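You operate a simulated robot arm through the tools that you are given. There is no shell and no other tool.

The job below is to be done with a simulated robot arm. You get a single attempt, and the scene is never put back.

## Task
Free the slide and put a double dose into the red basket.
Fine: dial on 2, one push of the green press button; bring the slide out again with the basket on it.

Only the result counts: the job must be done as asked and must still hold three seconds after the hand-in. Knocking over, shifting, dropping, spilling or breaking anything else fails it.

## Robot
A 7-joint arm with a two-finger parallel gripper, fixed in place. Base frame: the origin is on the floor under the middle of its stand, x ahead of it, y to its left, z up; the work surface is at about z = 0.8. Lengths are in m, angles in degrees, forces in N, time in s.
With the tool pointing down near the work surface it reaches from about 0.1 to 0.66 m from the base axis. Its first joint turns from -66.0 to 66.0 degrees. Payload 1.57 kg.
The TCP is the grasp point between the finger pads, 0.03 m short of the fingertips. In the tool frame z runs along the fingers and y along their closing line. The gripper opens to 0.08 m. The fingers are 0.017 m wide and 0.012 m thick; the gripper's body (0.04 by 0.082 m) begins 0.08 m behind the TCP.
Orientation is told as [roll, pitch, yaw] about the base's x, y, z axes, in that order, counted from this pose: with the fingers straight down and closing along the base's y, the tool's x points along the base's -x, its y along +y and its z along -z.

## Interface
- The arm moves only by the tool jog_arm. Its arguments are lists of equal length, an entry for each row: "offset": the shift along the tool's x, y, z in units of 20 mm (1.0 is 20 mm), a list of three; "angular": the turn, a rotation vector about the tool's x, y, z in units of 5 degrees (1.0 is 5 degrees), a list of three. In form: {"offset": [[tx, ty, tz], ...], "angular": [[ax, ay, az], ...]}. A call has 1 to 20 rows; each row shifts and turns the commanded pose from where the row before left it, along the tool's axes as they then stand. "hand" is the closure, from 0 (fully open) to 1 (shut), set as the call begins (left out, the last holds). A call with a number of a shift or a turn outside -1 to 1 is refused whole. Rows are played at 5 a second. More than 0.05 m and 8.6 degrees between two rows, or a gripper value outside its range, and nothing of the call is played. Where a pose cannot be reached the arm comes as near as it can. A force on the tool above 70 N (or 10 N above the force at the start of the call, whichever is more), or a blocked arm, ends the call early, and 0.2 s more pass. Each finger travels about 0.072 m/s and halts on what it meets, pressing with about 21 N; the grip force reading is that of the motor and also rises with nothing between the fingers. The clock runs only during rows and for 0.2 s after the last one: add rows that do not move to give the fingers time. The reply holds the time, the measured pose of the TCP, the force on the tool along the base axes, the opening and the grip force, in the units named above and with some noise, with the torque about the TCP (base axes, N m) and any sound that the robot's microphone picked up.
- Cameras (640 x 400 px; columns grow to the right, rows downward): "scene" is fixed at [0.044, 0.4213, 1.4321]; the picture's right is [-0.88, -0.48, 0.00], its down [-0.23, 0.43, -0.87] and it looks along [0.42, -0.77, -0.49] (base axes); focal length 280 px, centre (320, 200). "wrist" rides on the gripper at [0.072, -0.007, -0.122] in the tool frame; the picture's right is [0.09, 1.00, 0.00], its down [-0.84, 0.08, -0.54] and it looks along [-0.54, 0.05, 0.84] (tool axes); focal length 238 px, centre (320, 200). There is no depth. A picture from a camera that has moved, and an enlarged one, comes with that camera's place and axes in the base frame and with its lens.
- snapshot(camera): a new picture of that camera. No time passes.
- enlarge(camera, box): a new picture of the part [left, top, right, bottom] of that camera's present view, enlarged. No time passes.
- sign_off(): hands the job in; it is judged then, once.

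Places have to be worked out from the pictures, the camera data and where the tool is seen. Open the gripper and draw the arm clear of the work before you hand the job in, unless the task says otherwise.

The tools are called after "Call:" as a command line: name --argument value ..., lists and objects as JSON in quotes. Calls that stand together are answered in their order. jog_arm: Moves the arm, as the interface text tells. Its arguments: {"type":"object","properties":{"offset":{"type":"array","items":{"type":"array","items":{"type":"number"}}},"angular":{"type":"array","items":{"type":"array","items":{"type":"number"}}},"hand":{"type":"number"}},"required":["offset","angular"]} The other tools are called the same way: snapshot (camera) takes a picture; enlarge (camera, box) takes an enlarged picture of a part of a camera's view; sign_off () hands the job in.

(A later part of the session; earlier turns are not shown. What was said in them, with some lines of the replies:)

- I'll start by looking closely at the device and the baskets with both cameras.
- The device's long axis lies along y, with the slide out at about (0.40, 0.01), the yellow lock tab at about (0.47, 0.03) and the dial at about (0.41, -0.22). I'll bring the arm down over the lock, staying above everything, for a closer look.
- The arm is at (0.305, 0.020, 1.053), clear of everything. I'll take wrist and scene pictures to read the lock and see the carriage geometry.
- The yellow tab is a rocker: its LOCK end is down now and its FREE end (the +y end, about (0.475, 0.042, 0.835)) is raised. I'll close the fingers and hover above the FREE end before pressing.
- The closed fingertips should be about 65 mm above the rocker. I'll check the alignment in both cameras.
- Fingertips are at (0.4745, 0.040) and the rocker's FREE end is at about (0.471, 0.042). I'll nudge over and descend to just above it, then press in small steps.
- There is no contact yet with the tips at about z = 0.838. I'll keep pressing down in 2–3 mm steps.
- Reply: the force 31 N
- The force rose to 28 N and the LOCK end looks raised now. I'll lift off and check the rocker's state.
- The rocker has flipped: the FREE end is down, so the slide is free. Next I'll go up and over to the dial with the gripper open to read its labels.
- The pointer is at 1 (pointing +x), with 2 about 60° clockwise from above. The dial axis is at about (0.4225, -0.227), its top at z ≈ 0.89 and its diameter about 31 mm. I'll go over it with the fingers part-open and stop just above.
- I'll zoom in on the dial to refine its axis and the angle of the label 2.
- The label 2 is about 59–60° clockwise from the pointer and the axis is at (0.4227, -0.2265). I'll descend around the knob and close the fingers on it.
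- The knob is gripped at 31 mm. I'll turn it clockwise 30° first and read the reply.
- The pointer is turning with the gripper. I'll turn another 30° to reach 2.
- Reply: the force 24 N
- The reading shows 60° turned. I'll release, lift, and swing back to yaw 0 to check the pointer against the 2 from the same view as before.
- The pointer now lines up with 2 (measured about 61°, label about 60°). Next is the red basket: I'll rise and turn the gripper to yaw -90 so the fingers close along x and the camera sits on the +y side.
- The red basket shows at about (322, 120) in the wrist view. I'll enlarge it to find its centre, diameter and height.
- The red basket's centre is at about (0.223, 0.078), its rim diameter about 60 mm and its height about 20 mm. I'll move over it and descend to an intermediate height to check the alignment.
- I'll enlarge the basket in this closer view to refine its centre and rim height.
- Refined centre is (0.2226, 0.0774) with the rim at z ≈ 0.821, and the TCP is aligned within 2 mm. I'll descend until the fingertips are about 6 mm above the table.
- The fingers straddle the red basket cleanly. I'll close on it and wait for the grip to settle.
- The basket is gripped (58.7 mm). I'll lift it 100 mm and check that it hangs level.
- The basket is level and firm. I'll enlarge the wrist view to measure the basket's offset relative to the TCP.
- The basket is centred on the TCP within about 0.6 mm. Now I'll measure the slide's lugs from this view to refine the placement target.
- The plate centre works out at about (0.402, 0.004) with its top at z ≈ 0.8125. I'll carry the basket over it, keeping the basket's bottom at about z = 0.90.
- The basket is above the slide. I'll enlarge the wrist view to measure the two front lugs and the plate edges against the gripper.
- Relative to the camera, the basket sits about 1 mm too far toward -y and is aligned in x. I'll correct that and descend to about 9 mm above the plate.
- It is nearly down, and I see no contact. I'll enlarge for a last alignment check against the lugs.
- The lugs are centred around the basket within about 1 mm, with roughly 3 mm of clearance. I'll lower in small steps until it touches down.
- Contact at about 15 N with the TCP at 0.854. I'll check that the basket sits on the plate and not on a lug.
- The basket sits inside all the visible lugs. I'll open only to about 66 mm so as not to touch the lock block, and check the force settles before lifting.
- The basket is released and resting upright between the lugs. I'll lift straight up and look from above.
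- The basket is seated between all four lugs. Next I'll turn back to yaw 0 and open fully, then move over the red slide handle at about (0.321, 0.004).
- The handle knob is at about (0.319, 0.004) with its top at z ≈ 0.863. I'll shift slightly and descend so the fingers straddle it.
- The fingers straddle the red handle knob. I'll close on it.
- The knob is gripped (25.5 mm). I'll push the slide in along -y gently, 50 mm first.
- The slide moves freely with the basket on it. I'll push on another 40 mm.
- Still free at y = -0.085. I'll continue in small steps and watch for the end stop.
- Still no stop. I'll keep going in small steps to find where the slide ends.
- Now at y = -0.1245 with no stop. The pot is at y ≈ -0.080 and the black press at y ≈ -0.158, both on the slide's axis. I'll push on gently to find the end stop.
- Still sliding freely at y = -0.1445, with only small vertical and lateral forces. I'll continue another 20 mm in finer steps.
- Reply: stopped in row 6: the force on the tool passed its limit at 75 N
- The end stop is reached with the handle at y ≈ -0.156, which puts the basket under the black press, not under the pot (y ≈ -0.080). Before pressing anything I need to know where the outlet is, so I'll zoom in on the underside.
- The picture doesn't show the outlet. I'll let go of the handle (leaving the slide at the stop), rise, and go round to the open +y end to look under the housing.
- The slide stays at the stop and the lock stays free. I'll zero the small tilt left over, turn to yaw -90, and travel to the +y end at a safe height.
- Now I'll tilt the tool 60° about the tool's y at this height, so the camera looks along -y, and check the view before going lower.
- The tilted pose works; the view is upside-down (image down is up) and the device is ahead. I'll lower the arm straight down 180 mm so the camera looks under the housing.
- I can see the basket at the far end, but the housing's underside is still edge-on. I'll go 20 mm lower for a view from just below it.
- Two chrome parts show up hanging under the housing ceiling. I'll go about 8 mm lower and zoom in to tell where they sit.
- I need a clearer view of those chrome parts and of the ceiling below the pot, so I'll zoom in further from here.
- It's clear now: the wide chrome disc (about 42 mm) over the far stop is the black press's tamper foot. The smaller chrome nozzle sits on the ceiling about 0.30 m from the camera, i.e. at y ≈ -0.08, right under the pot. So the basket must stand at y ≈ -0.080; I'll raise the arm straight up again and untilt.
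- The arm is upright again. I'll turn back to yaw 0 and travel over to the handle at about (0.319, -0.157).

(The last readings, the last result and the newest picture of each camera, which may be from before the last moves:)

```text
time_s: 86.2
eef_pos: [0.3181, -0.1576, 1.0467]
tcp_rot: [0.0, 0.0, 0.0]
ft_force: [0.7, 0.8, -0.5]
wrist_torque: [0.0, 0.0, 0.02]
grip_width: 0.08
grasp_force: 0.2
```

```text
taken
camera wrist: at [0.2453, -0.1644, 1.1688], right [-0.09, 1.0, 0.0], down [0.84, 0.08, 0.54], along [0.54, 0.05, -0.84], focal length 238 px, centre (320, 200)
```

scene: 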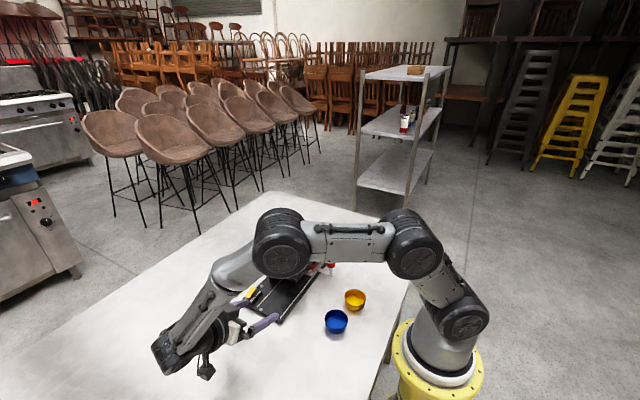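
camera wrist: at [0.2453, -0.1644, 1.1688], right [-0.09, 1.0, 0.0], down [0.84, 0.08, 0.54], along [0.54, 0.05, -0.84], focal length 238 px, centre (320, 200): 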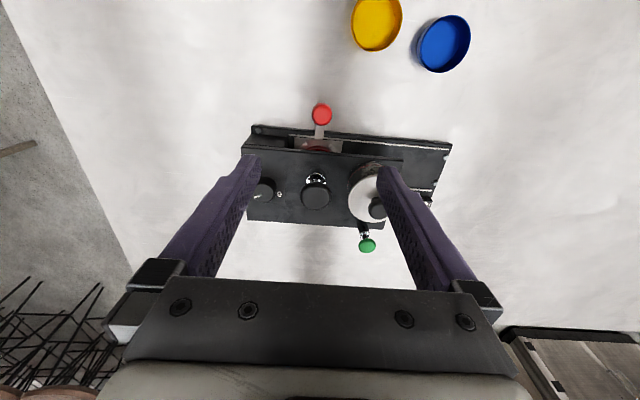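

The handle is at about (0.318, -0.157), right under the gripper. I'll descend around it and close.

Call:
jog_arm --offset '[[0, 0, 1], [0, 0, 1], [0, 0, 1], [0, 0, 1], [0, 0, 1], [0, 0, 1], [0, 0, 1], [0, 0, 1], [0, 0, 0.6], [0, 0, 0]]' --angular '[[0, 0, 0], [0, 0, 0], [0, 0, 0], [0, 0, 0], [0, 0, 0], [0, 0, 0], [0, 0, 0], [0, 0, 0], [0, 0, 0], [0, 0, 0]]' --hand 0.2

Call:
jog_arm --offset '[[0, 0, 0], [0, 0, 0], [0, 0, 0], [0, 0, 0]]' --angular '[[0, 0, 0], [0, 0, 0], [0, 0, 0], [0, 0, 0]]' --hand 1

```text
time_s: 88.4
eef_pos: [0.322, -0.1567, 0.8755]
tcp_rot: [0.2, 0.0, 0.1]
ft_force: [-1.0, -0.4, -0.1]
wrist_torque: [0.0, 0.03, -0.02]
grip_width: 0.064
grasp_force: 0.0
```

```text
time_s: 89.4
eef_pos: [0.323, -0.154, 0.8751]
tcp_rot: [0.0, 0.0, 0.0]
ft_force: [4.7, 20.4, 2.2]
wrist_torque: [0.47, -0.18, -0.11]
grip_width: 0.0255
grasp_force: 36.8
```

The handle is gripped at the stop. I'll pull it back about 77 mm in small steps to put the basket under the pot (handle y ≈ -0.080).

Call:
jog_arm --offset '[[0, 0.25, 0], [0, 0.4, 0], [0, 0.4, 0], [0, 0.4, 0], [0, 0.4, 0], [0, 0.4, 0], [0, 0.4, 0], [0, 0.4, 0], [0, 0.4, 0], [0, 0.4, 0], [0, 0, 0]]' --angular '[[0, 0, 0], [0, 0, 0], [0, 0, 0], [0, 0, 0], [0, 0, 0], [0, 0, 0], [0, 0, 0], [0, 0, 0], [0, 0, 0], [0, 0, 0], [0, 0, 0]]'

Call:
enlarge --camera "scene" --box '[235, 220, 363, 300]'

```text
time_s: 91.8
eef_pos: [0.3215, -0.0798, 0.8766]
tcp_rot: [0.1, -0.2, 0.1]
ft_force: [10.1, 0.7, 15.1]
wrist_torque: [0.03, -0.49, 0.01]
grip_width: 0.0254
grasp_force: 36.7
```

```text
5.00 times, centred on (299, 260) of scene
camera zoom: at [0.0441, 0.4213, 1.432], right [-0.88, -0.48, 0.0], down [-0.23, 0.43, -0.87], along [0.42, -0.77, -0.49], focal length 1402 px, centre (425, -100)
```

zoom: 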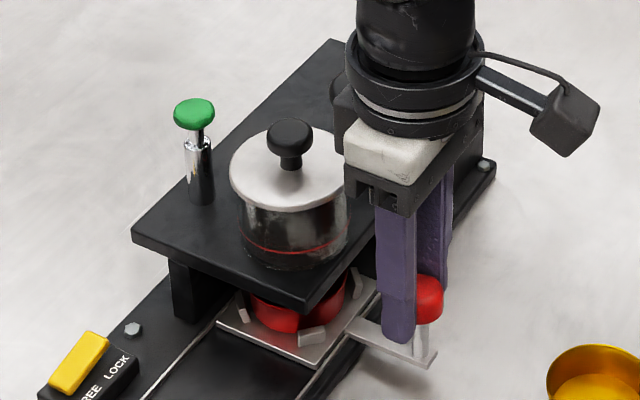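

The handle is at y = -0.0798, so the basket is centred under the pot's nozzle. I'll release the handle and lift straight up.

Call:
jog_arm --offset '[[0, 0, 0], [0, 0, 0], [0, 0, 0], [0, 0, -0.5], [0, 0, -1], [0, 0, -1], [0, 0, -1], [0, 0, -1], [0, 0, -1], [0, 0, -1], [0, 0, -1], [0, 0, -1]]' --angular '[[0, 0, 0], [0, 0, 0], [0, 0, 0], [0, 0, 0], [0, 0, 0], [0, 0, 0], [0, 0, 0], [0, 0, 0], [0, 0, 0], [0, 0, 0], [0, 0, 0], [0, 0, 0]]' --hand 0.2

Call:
snapshot --camera "wrist"

Call:
enlarge --camera "scene" --box '[235, 220, 363, 300]'

```text
time_s: 94.4
eef_pos: [0.3194, -0.0807, 1.0446]
tcp_rot: [0.1, 0.0, 0.0]
ft_force: [-0.6, -0.8, -0.1]
wrist_torque: [0.01, 0.0, 0.01]
grip_width: 0.064
grasp_force: 0.1
```

```text
taken
camera wrist: at [0.2465, -0.0869, 1.1665], right [-0.09, 1.0, 0.0], down [0.84, 0.08, 0.54], along [0.54, 0.05, -0.84], focal length 238 px, centre (320, 200)
```

wrist: 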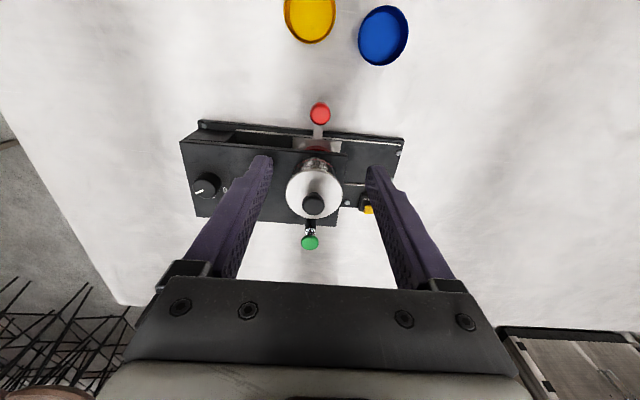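

```text
5.00 times, centred on (299, 260) of scene
camera zoom: at [0.044, 0.4213, 1.4321], right [-0.88, -0.48, 0.0], down [-0.23, 0.43, -0.87], along [0.42, -0.77, -0.49], focal length 1402 px, centre (425, -100)
```

zoom: 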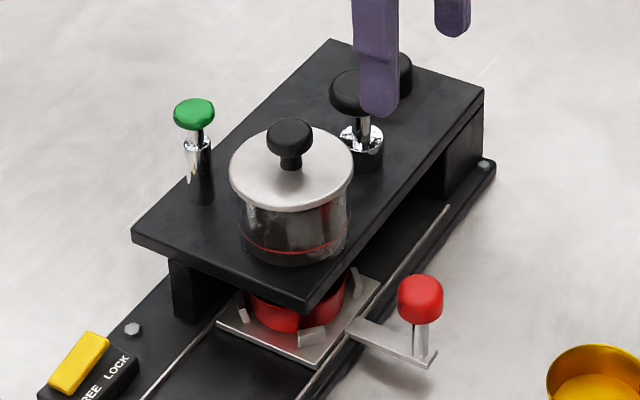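

This view is nearly in line with the pot, so I'll enlarge it to check the pot, handle and green button alignment in y.

Call:
enlarge --camera "wrist" --box '[256, 95, 384, 175]'

Call:
enlarge --camera "wrist" --box '[256, 170, 384, 250]'

```text
5.00 times, centred on (320, 135) of wrist
camera zoom: at [0.2465, -0.0869, 1.1665], right [-0.09, 1.0, 0.0], down [0.84, 0.08, 0.54], along [0.54, 0.05, -0.84], focal length 1192 px, centre (320, 525)
```

zoom: 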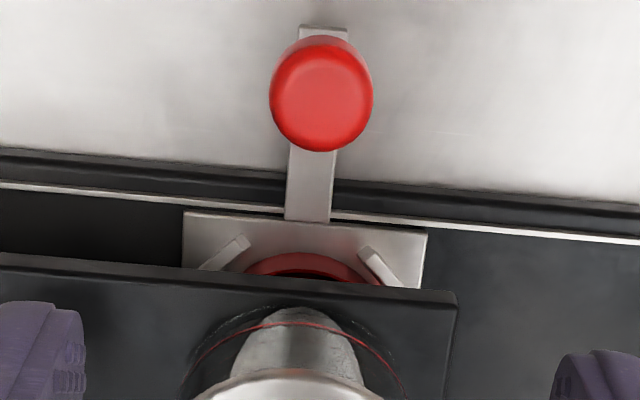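

```text
5.00 times, centred on (320, 210) of wrist
camera zoom: at [0.2465, -0.0869, 1.1665], right [-0.09, 1.0, 0.0], down [0.84, 0.08, 0.54], along [0.54, 0.05, -0.84], focal length 1192 px, centre (320, 150)
```

zoom: 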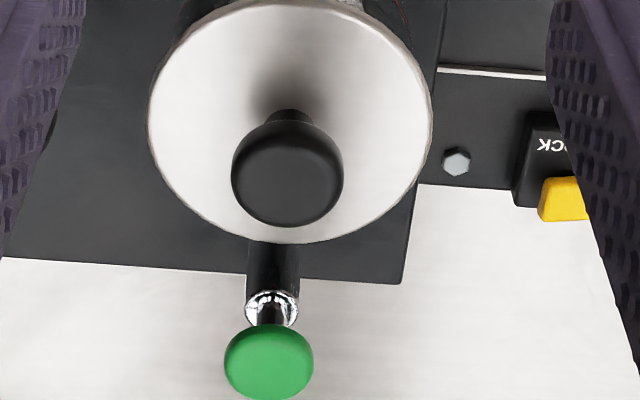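

The plate centre (y ≈ -0.0804) and pot (y ≈ -0.081) agree within 1 mm. The green cap is at about (0.469, -0.082) with its top at z ≈ 0.93. I'll close the fingers and move above it, stopping short of contact.

Call:
jog_arm --offset '[[-0.93, 0, 0], [-0.93, 0, 0], [-0.93, 0, 0], [-0.93, 0, 0], [-0.93, 0, 0], [-0.93, 0, 0], [-0.93, 0, 0], [-0.93, -0.03, 0], [0, 0, 1], [0, 0, 1], [0, 0, 0.6], [0, 0, 0]]' --angular '[[0, 0, 0], [0, 0, 0], [0, 0, 0], [0, 0, 0], [0, 0, 0], [0, 0, 0], [0, 0, 0], [0, 0, 0], [0, 0, 0], [0, 0, 0], [0, 0, 0], [0, 0, 0]]' --hand 1

Call:
snapshot --camera "wrist"

Call:
enlarge --camera "scene" --box '[235, 200, 331, 260]'

```text
time_s: 97.0
eef_pos: [0.4678, -0.0818, 0.9926]
tcp_rot: [0.1, -0.1, 0.0]
ft_force: [0.0, 0.4, 0.2]
wrist_torque: [-0.01, 0.02, 0.04]
grip_width: 0.0
grasp_force: 21.2
```

```text
taken
camera wrist: at [0.3952, -0.0882, 1.1142], right [-0.09, 1.0, 0.0], down [0.84, 0.08, 0.54], along [0.54, 0.05, -0.84], focal length 238 px, centre (320, 200)
```

wrist: 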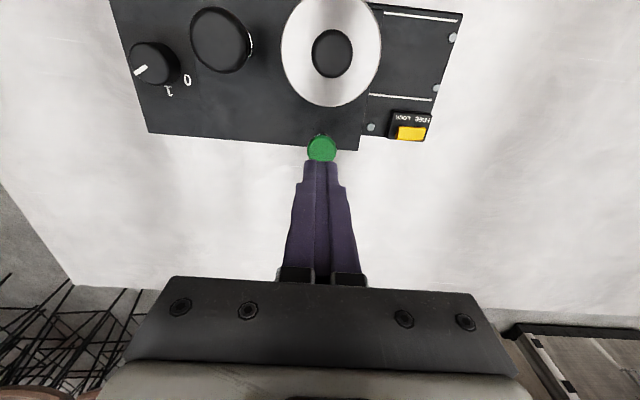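

```text
6.67 times, centred on (283, 230) of scene
camera zoom: at [0.044, 0.4213, 1.4321], right [-0.88, -0.48, 0.0], down [-0.23, 0.43, -0.87], along [0.42, -0.77, -0.49], focal length 1869 px, centre (567, 0)
```

zoom: 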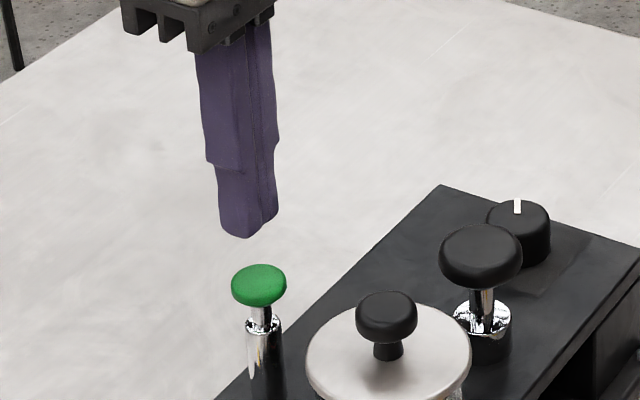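

I'll enlarge to confirm the fingertips are centred over the green cap.

Call:
enlarge --camera "wrist" --box '[280, 120, 360, 170]'

```text
8.00 times, centred on (320, 145) of wrist
camera zoom: at [0.3952, -0.0882, 1.1142], right [-0.09, 1.0, 0.0], down [0.84, 0.08, 0.54], along [0.54, 0.05, -0.84], focal length 1907 px, centre (320, 640)
```

zoom: 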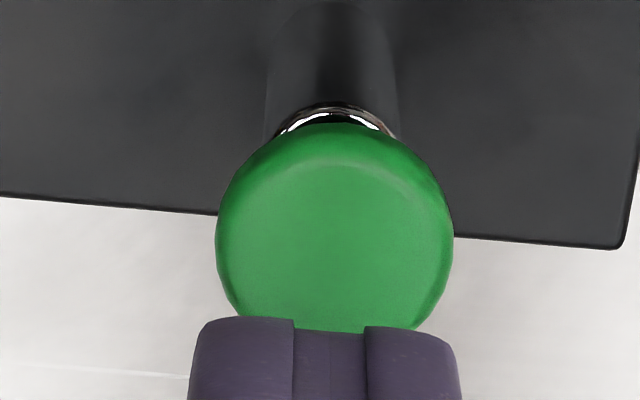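

The cap is at (0.4685, -0.0803) and the fingertips are centred within 1.5 mm. I'll descend to just above it, then push once in one continuous motion.

Call:
jog_arm --offset '[[0, 0.05, 1], [0, 0, 0.3], [0, 0, 0]]' --angular '[[0, 0, 0], [0, 0, 0], [0, 0, 0]]'

Call:
jog_arm --offset '[[0, 0, 0.12], [0, 0, 0.12], [0, 0, 0.12], [0, 0, 0.12], [0, 0, 0.12]]' --angular '[[0, 0, 0], [0, 0, 0], [0, 0, 0], [0, 0, 0], [0, 0, 0]]'

Call:
enlarge --camera "scene" --box '[235, 220, 331, 280]'

```text
time_s: 97.8
eef_pos: [0.4684, -0.08, 0.9656]
tcp_rot: [0.1, 0.0, -0.1]
ft_force: [0.5, -0.2, -0.4]
wrist_torque: [0.01, 0.01, 0.03]
grip_width: 0.0002
grasp_force: 21.5
```

```text
time_s: 99.0
eef_pos: [0.4684, -0.0786, 0.9553]
tcp_rot: [0.0, -0.1, 0.0]
ft_force: [-6.0, 0.5, 18.3]
wrist_torque: [0.02, 0.26, 0.03]
grip_width: 0.0
grasp_force: 21.0
heard: click
```

```text
6.67 times, centred on (283, 250) of scene
camera zoom: at [0.0435, 0.4213, 1.4321], right [-0.88, -0.48, 0.0], down [-0.23, 0.43, -0.87], along [0.42, -0.77, -0.49], focal length 1869 px, centre (567, -133)
```

zoom: 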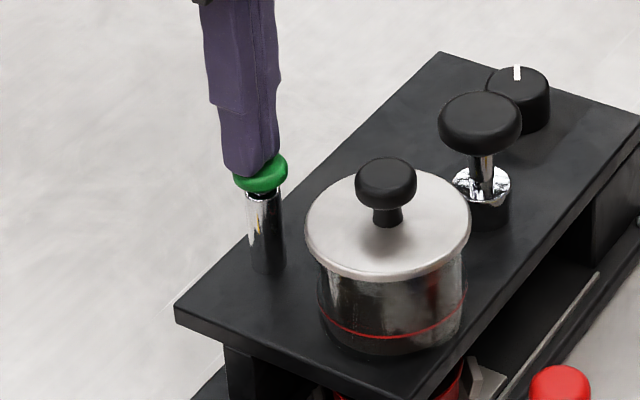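

A click was heard with the cap pressed down, so the push registered. I'll hold briefly for the dose to fall, then lift straight off.

Call:
jog_arm --offset '[[0, 0, 0], [0, 0, 0], [0, 0, 0], [0, 0, 0], [0, 0, 0]]' --angular '[[0, 0, 0], [0, 0, 0], [0, 0, 0], [0, 0, 0], [0, 0, 0]]'

Call:
jog_arm --offset '[[0, 0, -1], [0, 0, -1], [0, 0, -1], [0, 0, -1], [0, 0, -1], [0, 0, 0], [0, 0, 0]]' --angular '[[0, 0, 0], [0, 0, 0], [0, 0, 0], [0, 0, 0], [0, 0, 0], [0, 0, 0], [0, 0, 0]]'

Call:
enlarge --camera "scene" --box '[235, 220, 363, 300]'

Call:
snapshot --camera "wrist"

```text
time_s: 100.2
eef_pos: [0.4684, -0.0789, 0.9545]
tcp_rot: [0.0, -0.3, 0.0]
ft_force: [-8.7, 0.8, 27.4]
wrist_torque: [-0.01, 0.33, 0.01]
grip_width: 0.0
grasp_force: 21.3
```

```text
time_s: 101.8
eef_pos: [0.4674, -0.078, 1.0541]
tcp_rot: [0.0, 0.1, 0.0]
ft_force: [0.4, 0.4, -0.3]
wrist_torque: [0.05, -0.03, -0.01]
grip_width: 0.0
grasp_force: 20.8
```

```text
5.00 times, centred on (299, 260) of scene
camera zoom: at [0.044, 0.4213, 1.4321], right [-0.88, -0.48, 0.0], down [-0.23, 0.43, -0.87], along [0.42, -0.77, -0.49], focal length 1402 px, centre (425, -100)
```

zoom: 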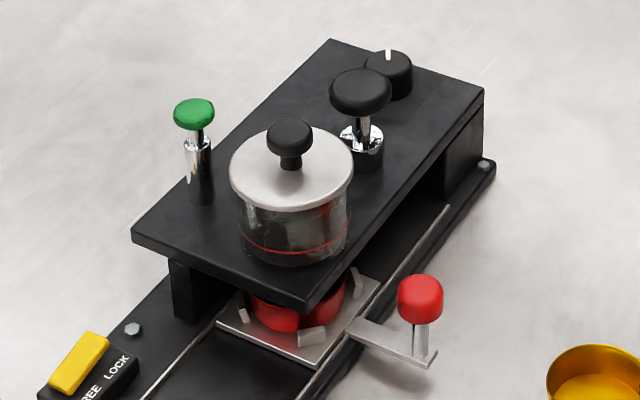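

```text
taken
camera wrist: at [0.3954, -0.0849, 1.1769], right [-0.09, 1.0, 0.0], down [0.84, 0.08, 0.54], along [0.54, 0.05, -0.84], focal length 238 px, centre (320, 200)
```

wrist: 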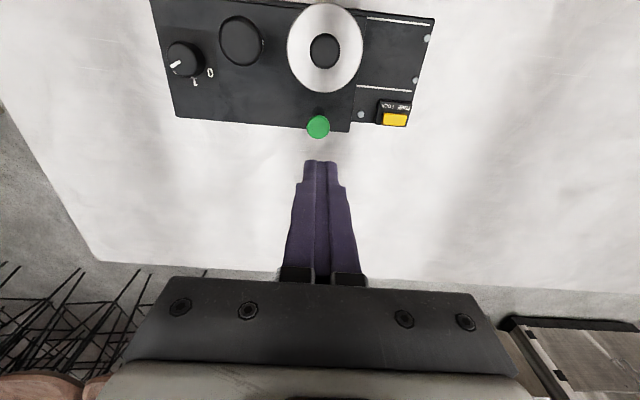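

The button sprang back, the dial is still on 2 and the slide hasn't moved. Now I'll go back to the handle at about (0.3195, -0.080) with the fingers open and grip it.

Call:
jog_arm --offset '[[0.93, -0.02, 0], [0.93, -0.02, 0], [0.93, -0.02, 0], [0.93, -0.02, 0], [0.93, -0.02, 0], [0.93, 0, 0], [0.93, 0, 0], [0.9, 0, 0], [0, 0, 1], [0, 0, 1], [0, 0, 1], [0, 0, 1], [0, 0, 1], [0, 0, 1], [0, 0, 1], [0, 0, 1], [0, 0, 0.9], [0, 0, 0]]' --angular '[[0, 0, 0], [0, 0, 0], [0, 0, 0], [0, 0, 0], [0, 0, 0], [0, 0, 0], [0, 0, 0], [0, 0, 0], [0, 0, 0], [0, 0, 0], [0, 0, 0], [0, 0, 0], [0, 0, 0], [0, 0, 0], [0, 0, 0], [0, 0, 0], [0, 0, 0], [0, 0, 0]]' --hand 0.2

Call:
enlarge --camera "scene" --box '[235, 220, 363, 300]'

Call:
snapshot --camera "wrist"

```text
time_s: 105.6
eef_pos: [0.3204, -0.0813, 0.8741]
tcp_rot: [0.1, 0.0, 0.0]
ft_force: [-0.1, 0.2, 0.6]
wrist_torque: [-0.01, 0.01, -0.01]
grip_width: 0.0639
grasp_force: 0.0
```

```text
5.00 times, centred on (299, 260) of scene
camera zoom: at [0.044, 0.4213, 1.4321], right [-0.88, -0.48, 0.0], down [-0.23, 0.43, -0.87], along [0.42, -0.77, -0.49], focal length 1402 px, centre (425, -100)
```

zoom: 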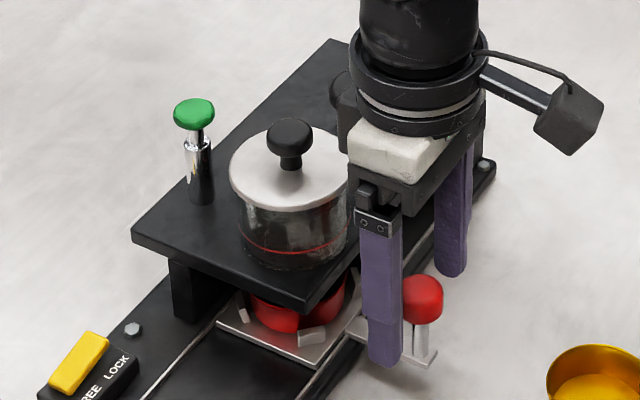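

```text
taken
camera wrist: at [0.2463, -0.0877, 0.9978], right [-0.09, 1.0, 0.0], down [0.84, 0.08, 0.54], along [0.54, 0.05, -0.84], focal length 238 px, centre (320, 200)
```

wrist: 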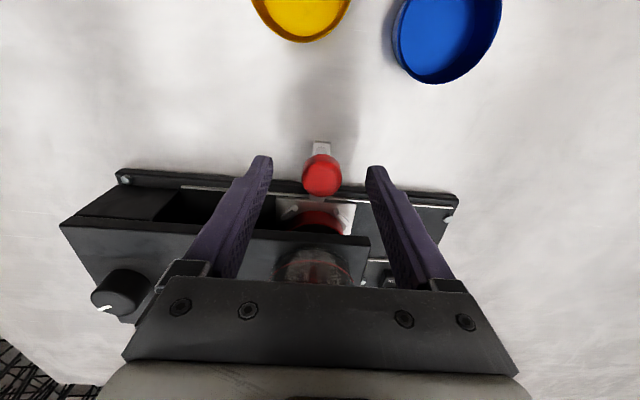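

The fingers straddle the handle knob. I'll close on it, then pull the slide out gently.

Call:
jog_arm --offset '[[0, 0, 0], [0, 0, 0], [0, 0, 0], [0, 0, 0]]' --angular '[[0, 0, 0], [0, 0, 0], [0, 0, 0], [0, 0, 0]]' --hand 1

Call:
jog_arm --offset '[[0, 0.15, 0], [0, 0.3, 0], [0, 0.35, 0], [0, 0.35, 0], [0, 0.35, 0], [0, 0.35, 0], [0, 0.35, 0], [0, 0.3, 0]]' --angular '[[0, 0, 0], [0, 0, 0], [0, 0, 0], [0, 0, 0], [0, 0, 0], [0, 0, 0], [0, 0, 0], [0, 0, 0]]'

Call:
enlarge --camera "scene" --box '[235, 240, 363, 320]'

```text
time_s: 106.6
eef_pos: [0.3192, -0.0816, 0.8746]
tcp_rot: [0.2, 0.0, 0.0]
ft_force: [0.5, 2.3, -2.5]
wrist_torque: [0.06, -0.05, 0.04]
grip_width: 0.0254
grasp_force: 36.5
```

```text
time_s: 108.4
eef_pos: [0.3192, -0.0317, 0.8758]
tcp_rot: [0.1, 0.1, 0.1]
ft_force: [-11.7, -0.1, 9.9]
wrist_torque: [0.07, 0.78, 0.05]
grip_width: 0.0254
grasp_force: 36.7
```

```text
5.00 times, centred on (299, 280) of scene
camera zoom: at [0.0436, 0.4213, 1.4321], right [-0.88, -0.48, 0.0], down [-0.23, 0.43, -0.87], along [0.42, -0.77, -0.49], focal length 1402 px, centre (425, -200)
```

zoom: 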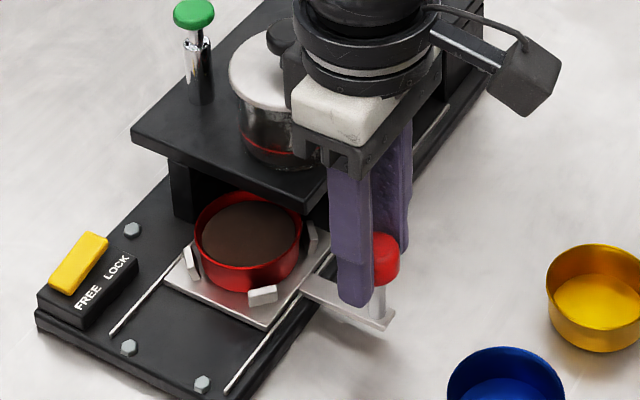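

The red basket comes out filled with brown coffee grounds, and nothing has spilled. I'll pull the remaining ~35 mm slowly to the outer stop.

Call:
jog_arm --offset '[[0, 0.3, 0], [0, 0.35, 0], [0, 0.35, 0], [0, 0.3, 0], [0, 0.2, 0], [0, 0.15, 0], [0, 0.1, 0], [0, 0, 0]]' --angular '[[0, 0, 0], [0, 0, 0], [0, 0, 0], [0, 0, 0], [0, 0, 0], [0, 0, 0], [0, 0, 0], [0, 0, 0]]'

Call:
enlarge --camera "scene" --box '[235, 240, 363, 320]'

```text
time_s: 110.2
eef_pos: [0.3187, 0.0037, 0.8759]
tcp_rot: [0.1, 0.1, 0.0]
ft_force: [-12.1, 2.0, -10.6]
wrist_torque: [0.02, 0.05, 0.01]
grip_width: 0.0255
grasp_force: 36.7
```

```text
5.00 times, centred on (299, 280) of scene
camera zoom: at [0.0438, 0.4213, 1.4321], right [-0.88, -0.48, 0.0], down [-0.23, 0.43, -0.87], along [0.42, -0.77, -0.49], focal length 1402 px, centre (425, -200)
```

zoom: 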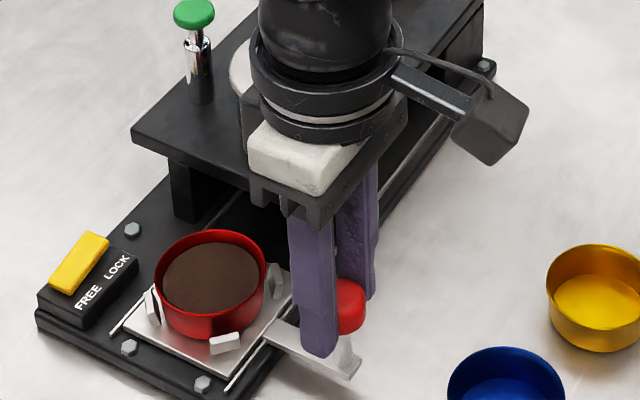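

The handle is at y = 0.0037, close to its starting place. I'll nudge out in 1 mm steps to be sure it's at the stop.

Call:
jog_arm --offset '[[0, 0.05, 0], [0, 0.05, 0], [0, 0, 0]]' --angular '[[0, 0, 0], [0, 0, 0], [0, 0, 0]]'

```text
time_s: 111.0
eef_pos: [0.3197, 0.0043, 0.8766]
tcp_rot: [0.0, 0.1, 0.0]
ft_force: [-10.3, -19.2, -14.5]
wrist_torque: [-0.46, 0.46, 0.01]
grip_width: 0.0254
grasp_force: 36.9
```

A y force of -19 N shows the slide is against its outer stop. I'll open the fingers and lift straight up clear of the handle.

Call:
jog_arm --offset '[[0, 0, 0], [0, 0, 0], [0, 0, 0], [0, 0, 0], [0, 0, -0.5], [0, 0, -1], [0, 0, -1], [0, 0, -1], [0, 0, -1], [0, 0, -1], [0, 0, -1], [0, 0, -1], [0, 0, -1]]' --angular '[[0, 0, 0], [0, 0, 0], [0, 0, 0], [0, 0, 0], [0, 0, 0], [0, 0, 0], [0, 0, 0], [0, 0, 0], [0, 0, 0], [0, 0, 0], [0, 0, 0], [0, 0, 0], [0, 0, 0]]' --hand 0.2

Call:
snapshot --camera "wrist"

Call:
enlarge --camera "scene" --box '[235, 240, 363, 320]'

```text
time_s: 113.8
eef_pos: [0.3191, 0.0059, 1.0462]
tcp_rot: [0.1, 0.0, 0.0]
ft_force: [-0.3, 0.0, -0.2]
wrist_torque: [0.0, 0.01, 0.0]
grip_width: 0.0641
grasp_force: 0.1
```

```text
taken
camera wrist: at [0.2459, -0.0009, 1.1686], right [-0.09, 1.0, 0.0], down [0.84, 0.08, 0.54], along [0.54, 0.05, -0.84], focal length 238 px, centre (320, 200)
```

wrist: 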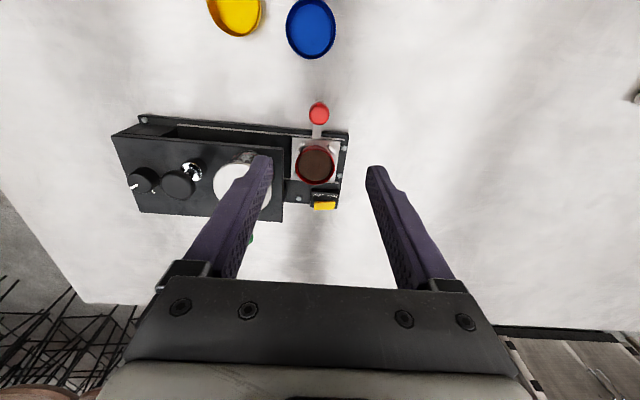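

```text
5.00 times, centred on (299, 280) of scene
camera zoom: at [0.044, 0.4213, 1.4321], right [-0.88, -0.48, 0.0], down [-0.23, 0.43, -0.87], along [0.42, -0.77, -0.49], focal length 1402 px, centre (425, -200)
```

zoom: 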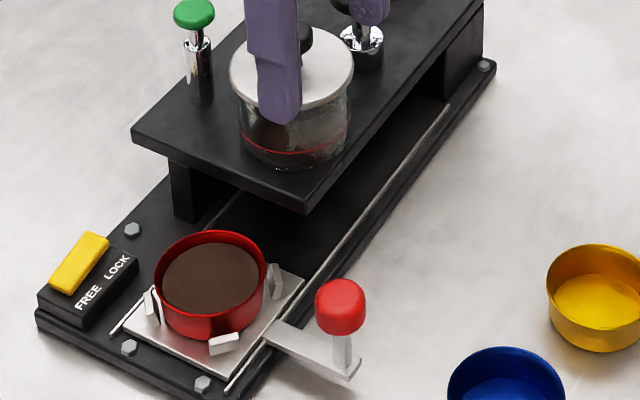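

The slide is fully out with the filled red basket seated on it, and everything else is in place. I'll open the gripper fully and draw the arm well clear above.

Call:
jog_arm --offset '[[0, 0, -1], [0, 0, -1], [0, 0, -1], [0, 0, -1], [0, 0, -1], [0, 0, -1], [0, 0, -1], [0, 0, -1], [0, 0, -1], [0, 0, -1], [0, 0, 0], [0, 0, 0]]' --angular '[[0, 0, 0], [0, 0, 0], [0, 0, 0], [0, 0, 0], [0, 0, 0], [0, 0, 0], [0, 0, 0], [0, 0, 0], [0, 0, 0], [0, 0, 0], [0, 0, 0], [0, 0, 0]]' --hand 0

Call:
snapshot --camera "scene"

Call:
enlarge --camera "scene" --box '[235, 220, 379, 310]'

Call:
enlarge --camera "wrist" --box '[160, 80, 400, 230]'

```text
time_s: 116.4
eef_pos: [0.32, 0.0062, 1.2452]
tcp_rot: [-0.1, 0.0, 0.0]
ft_force: [-0.4, 0.7, 0.3]
wrist_torque: [0.0, -0.01, -0.01]
grip_width: 0.0802
grasp_force: 0.1
```

```text
taken
```

scene: 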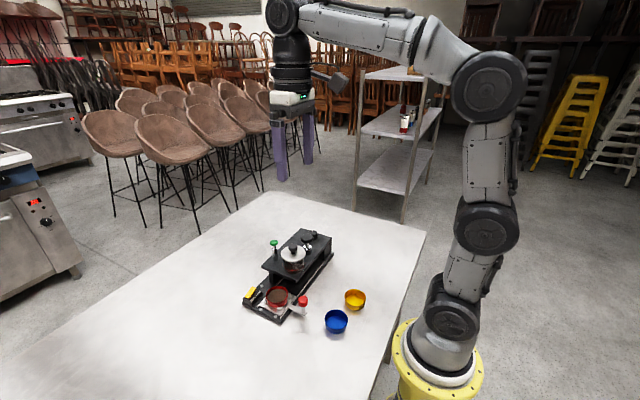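

```text
4.44 times, centred on (307, 265) of scene
camera zoom: at [0.044, 0.4213, 1.4321], right [-0.88, -0.48, 0.0], down [-0.23, 0.43, -0.87], along [0.42, -0.77, -0.49], focal length 1246 px, centre (378, -89)
```

zoom: 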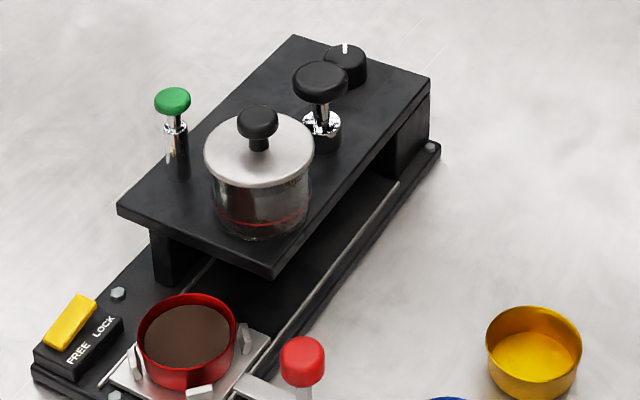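

```text
2.67 times, centred on (280, 155) of wrist
camera zoom: at [0.2471, -0.0014, 1.3681], right [-0.09, 1.0, 0.0], down [0.84, 0.08, 0.54], along [0.54, 0.05, -0.84], focal length 636 px, centre (427, 320)
```

zoom: 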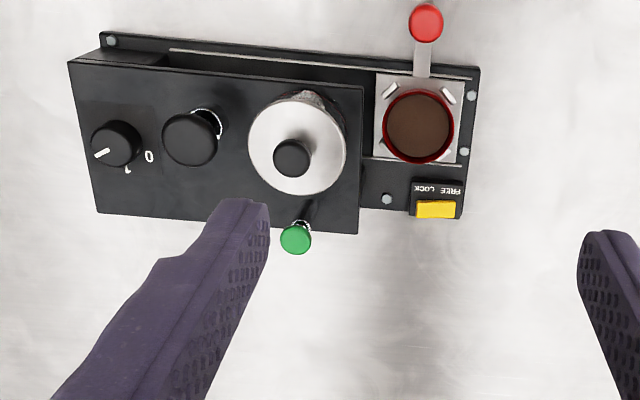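

The final pictures show the slide fully out with the filled red basket on it, the dial on 2 and the lock on FREE. The track is clean, the other baskets are untouched, and the arm is clear with the gripper open, so I'm handing the job in.

Call:
sign_off

```text
The job is handed in.
```

I've handed the job in. The red basket is filled with coffee grounds and sits on the slide, which is pulled out to its stop.

- **Slide:** I pressed the rocker's FREE end down, and it is still on FREE.
- **Dose:** The dial is on 2. I pushed the green button once and heard one click. I couldn't measure the amount, but the basket came out full and I saw nothing spilled.
- **Filling position:** I first pushed the slide to its inner stop, but that put the basket under the black press. A look underneath showed a nozzle under the pot, so I pulled the slide back there before pressing green. I never touched the black press.
- **Finish:** The blue and yellow baskets were not touched. The gripper is open and the arm is well above the table.
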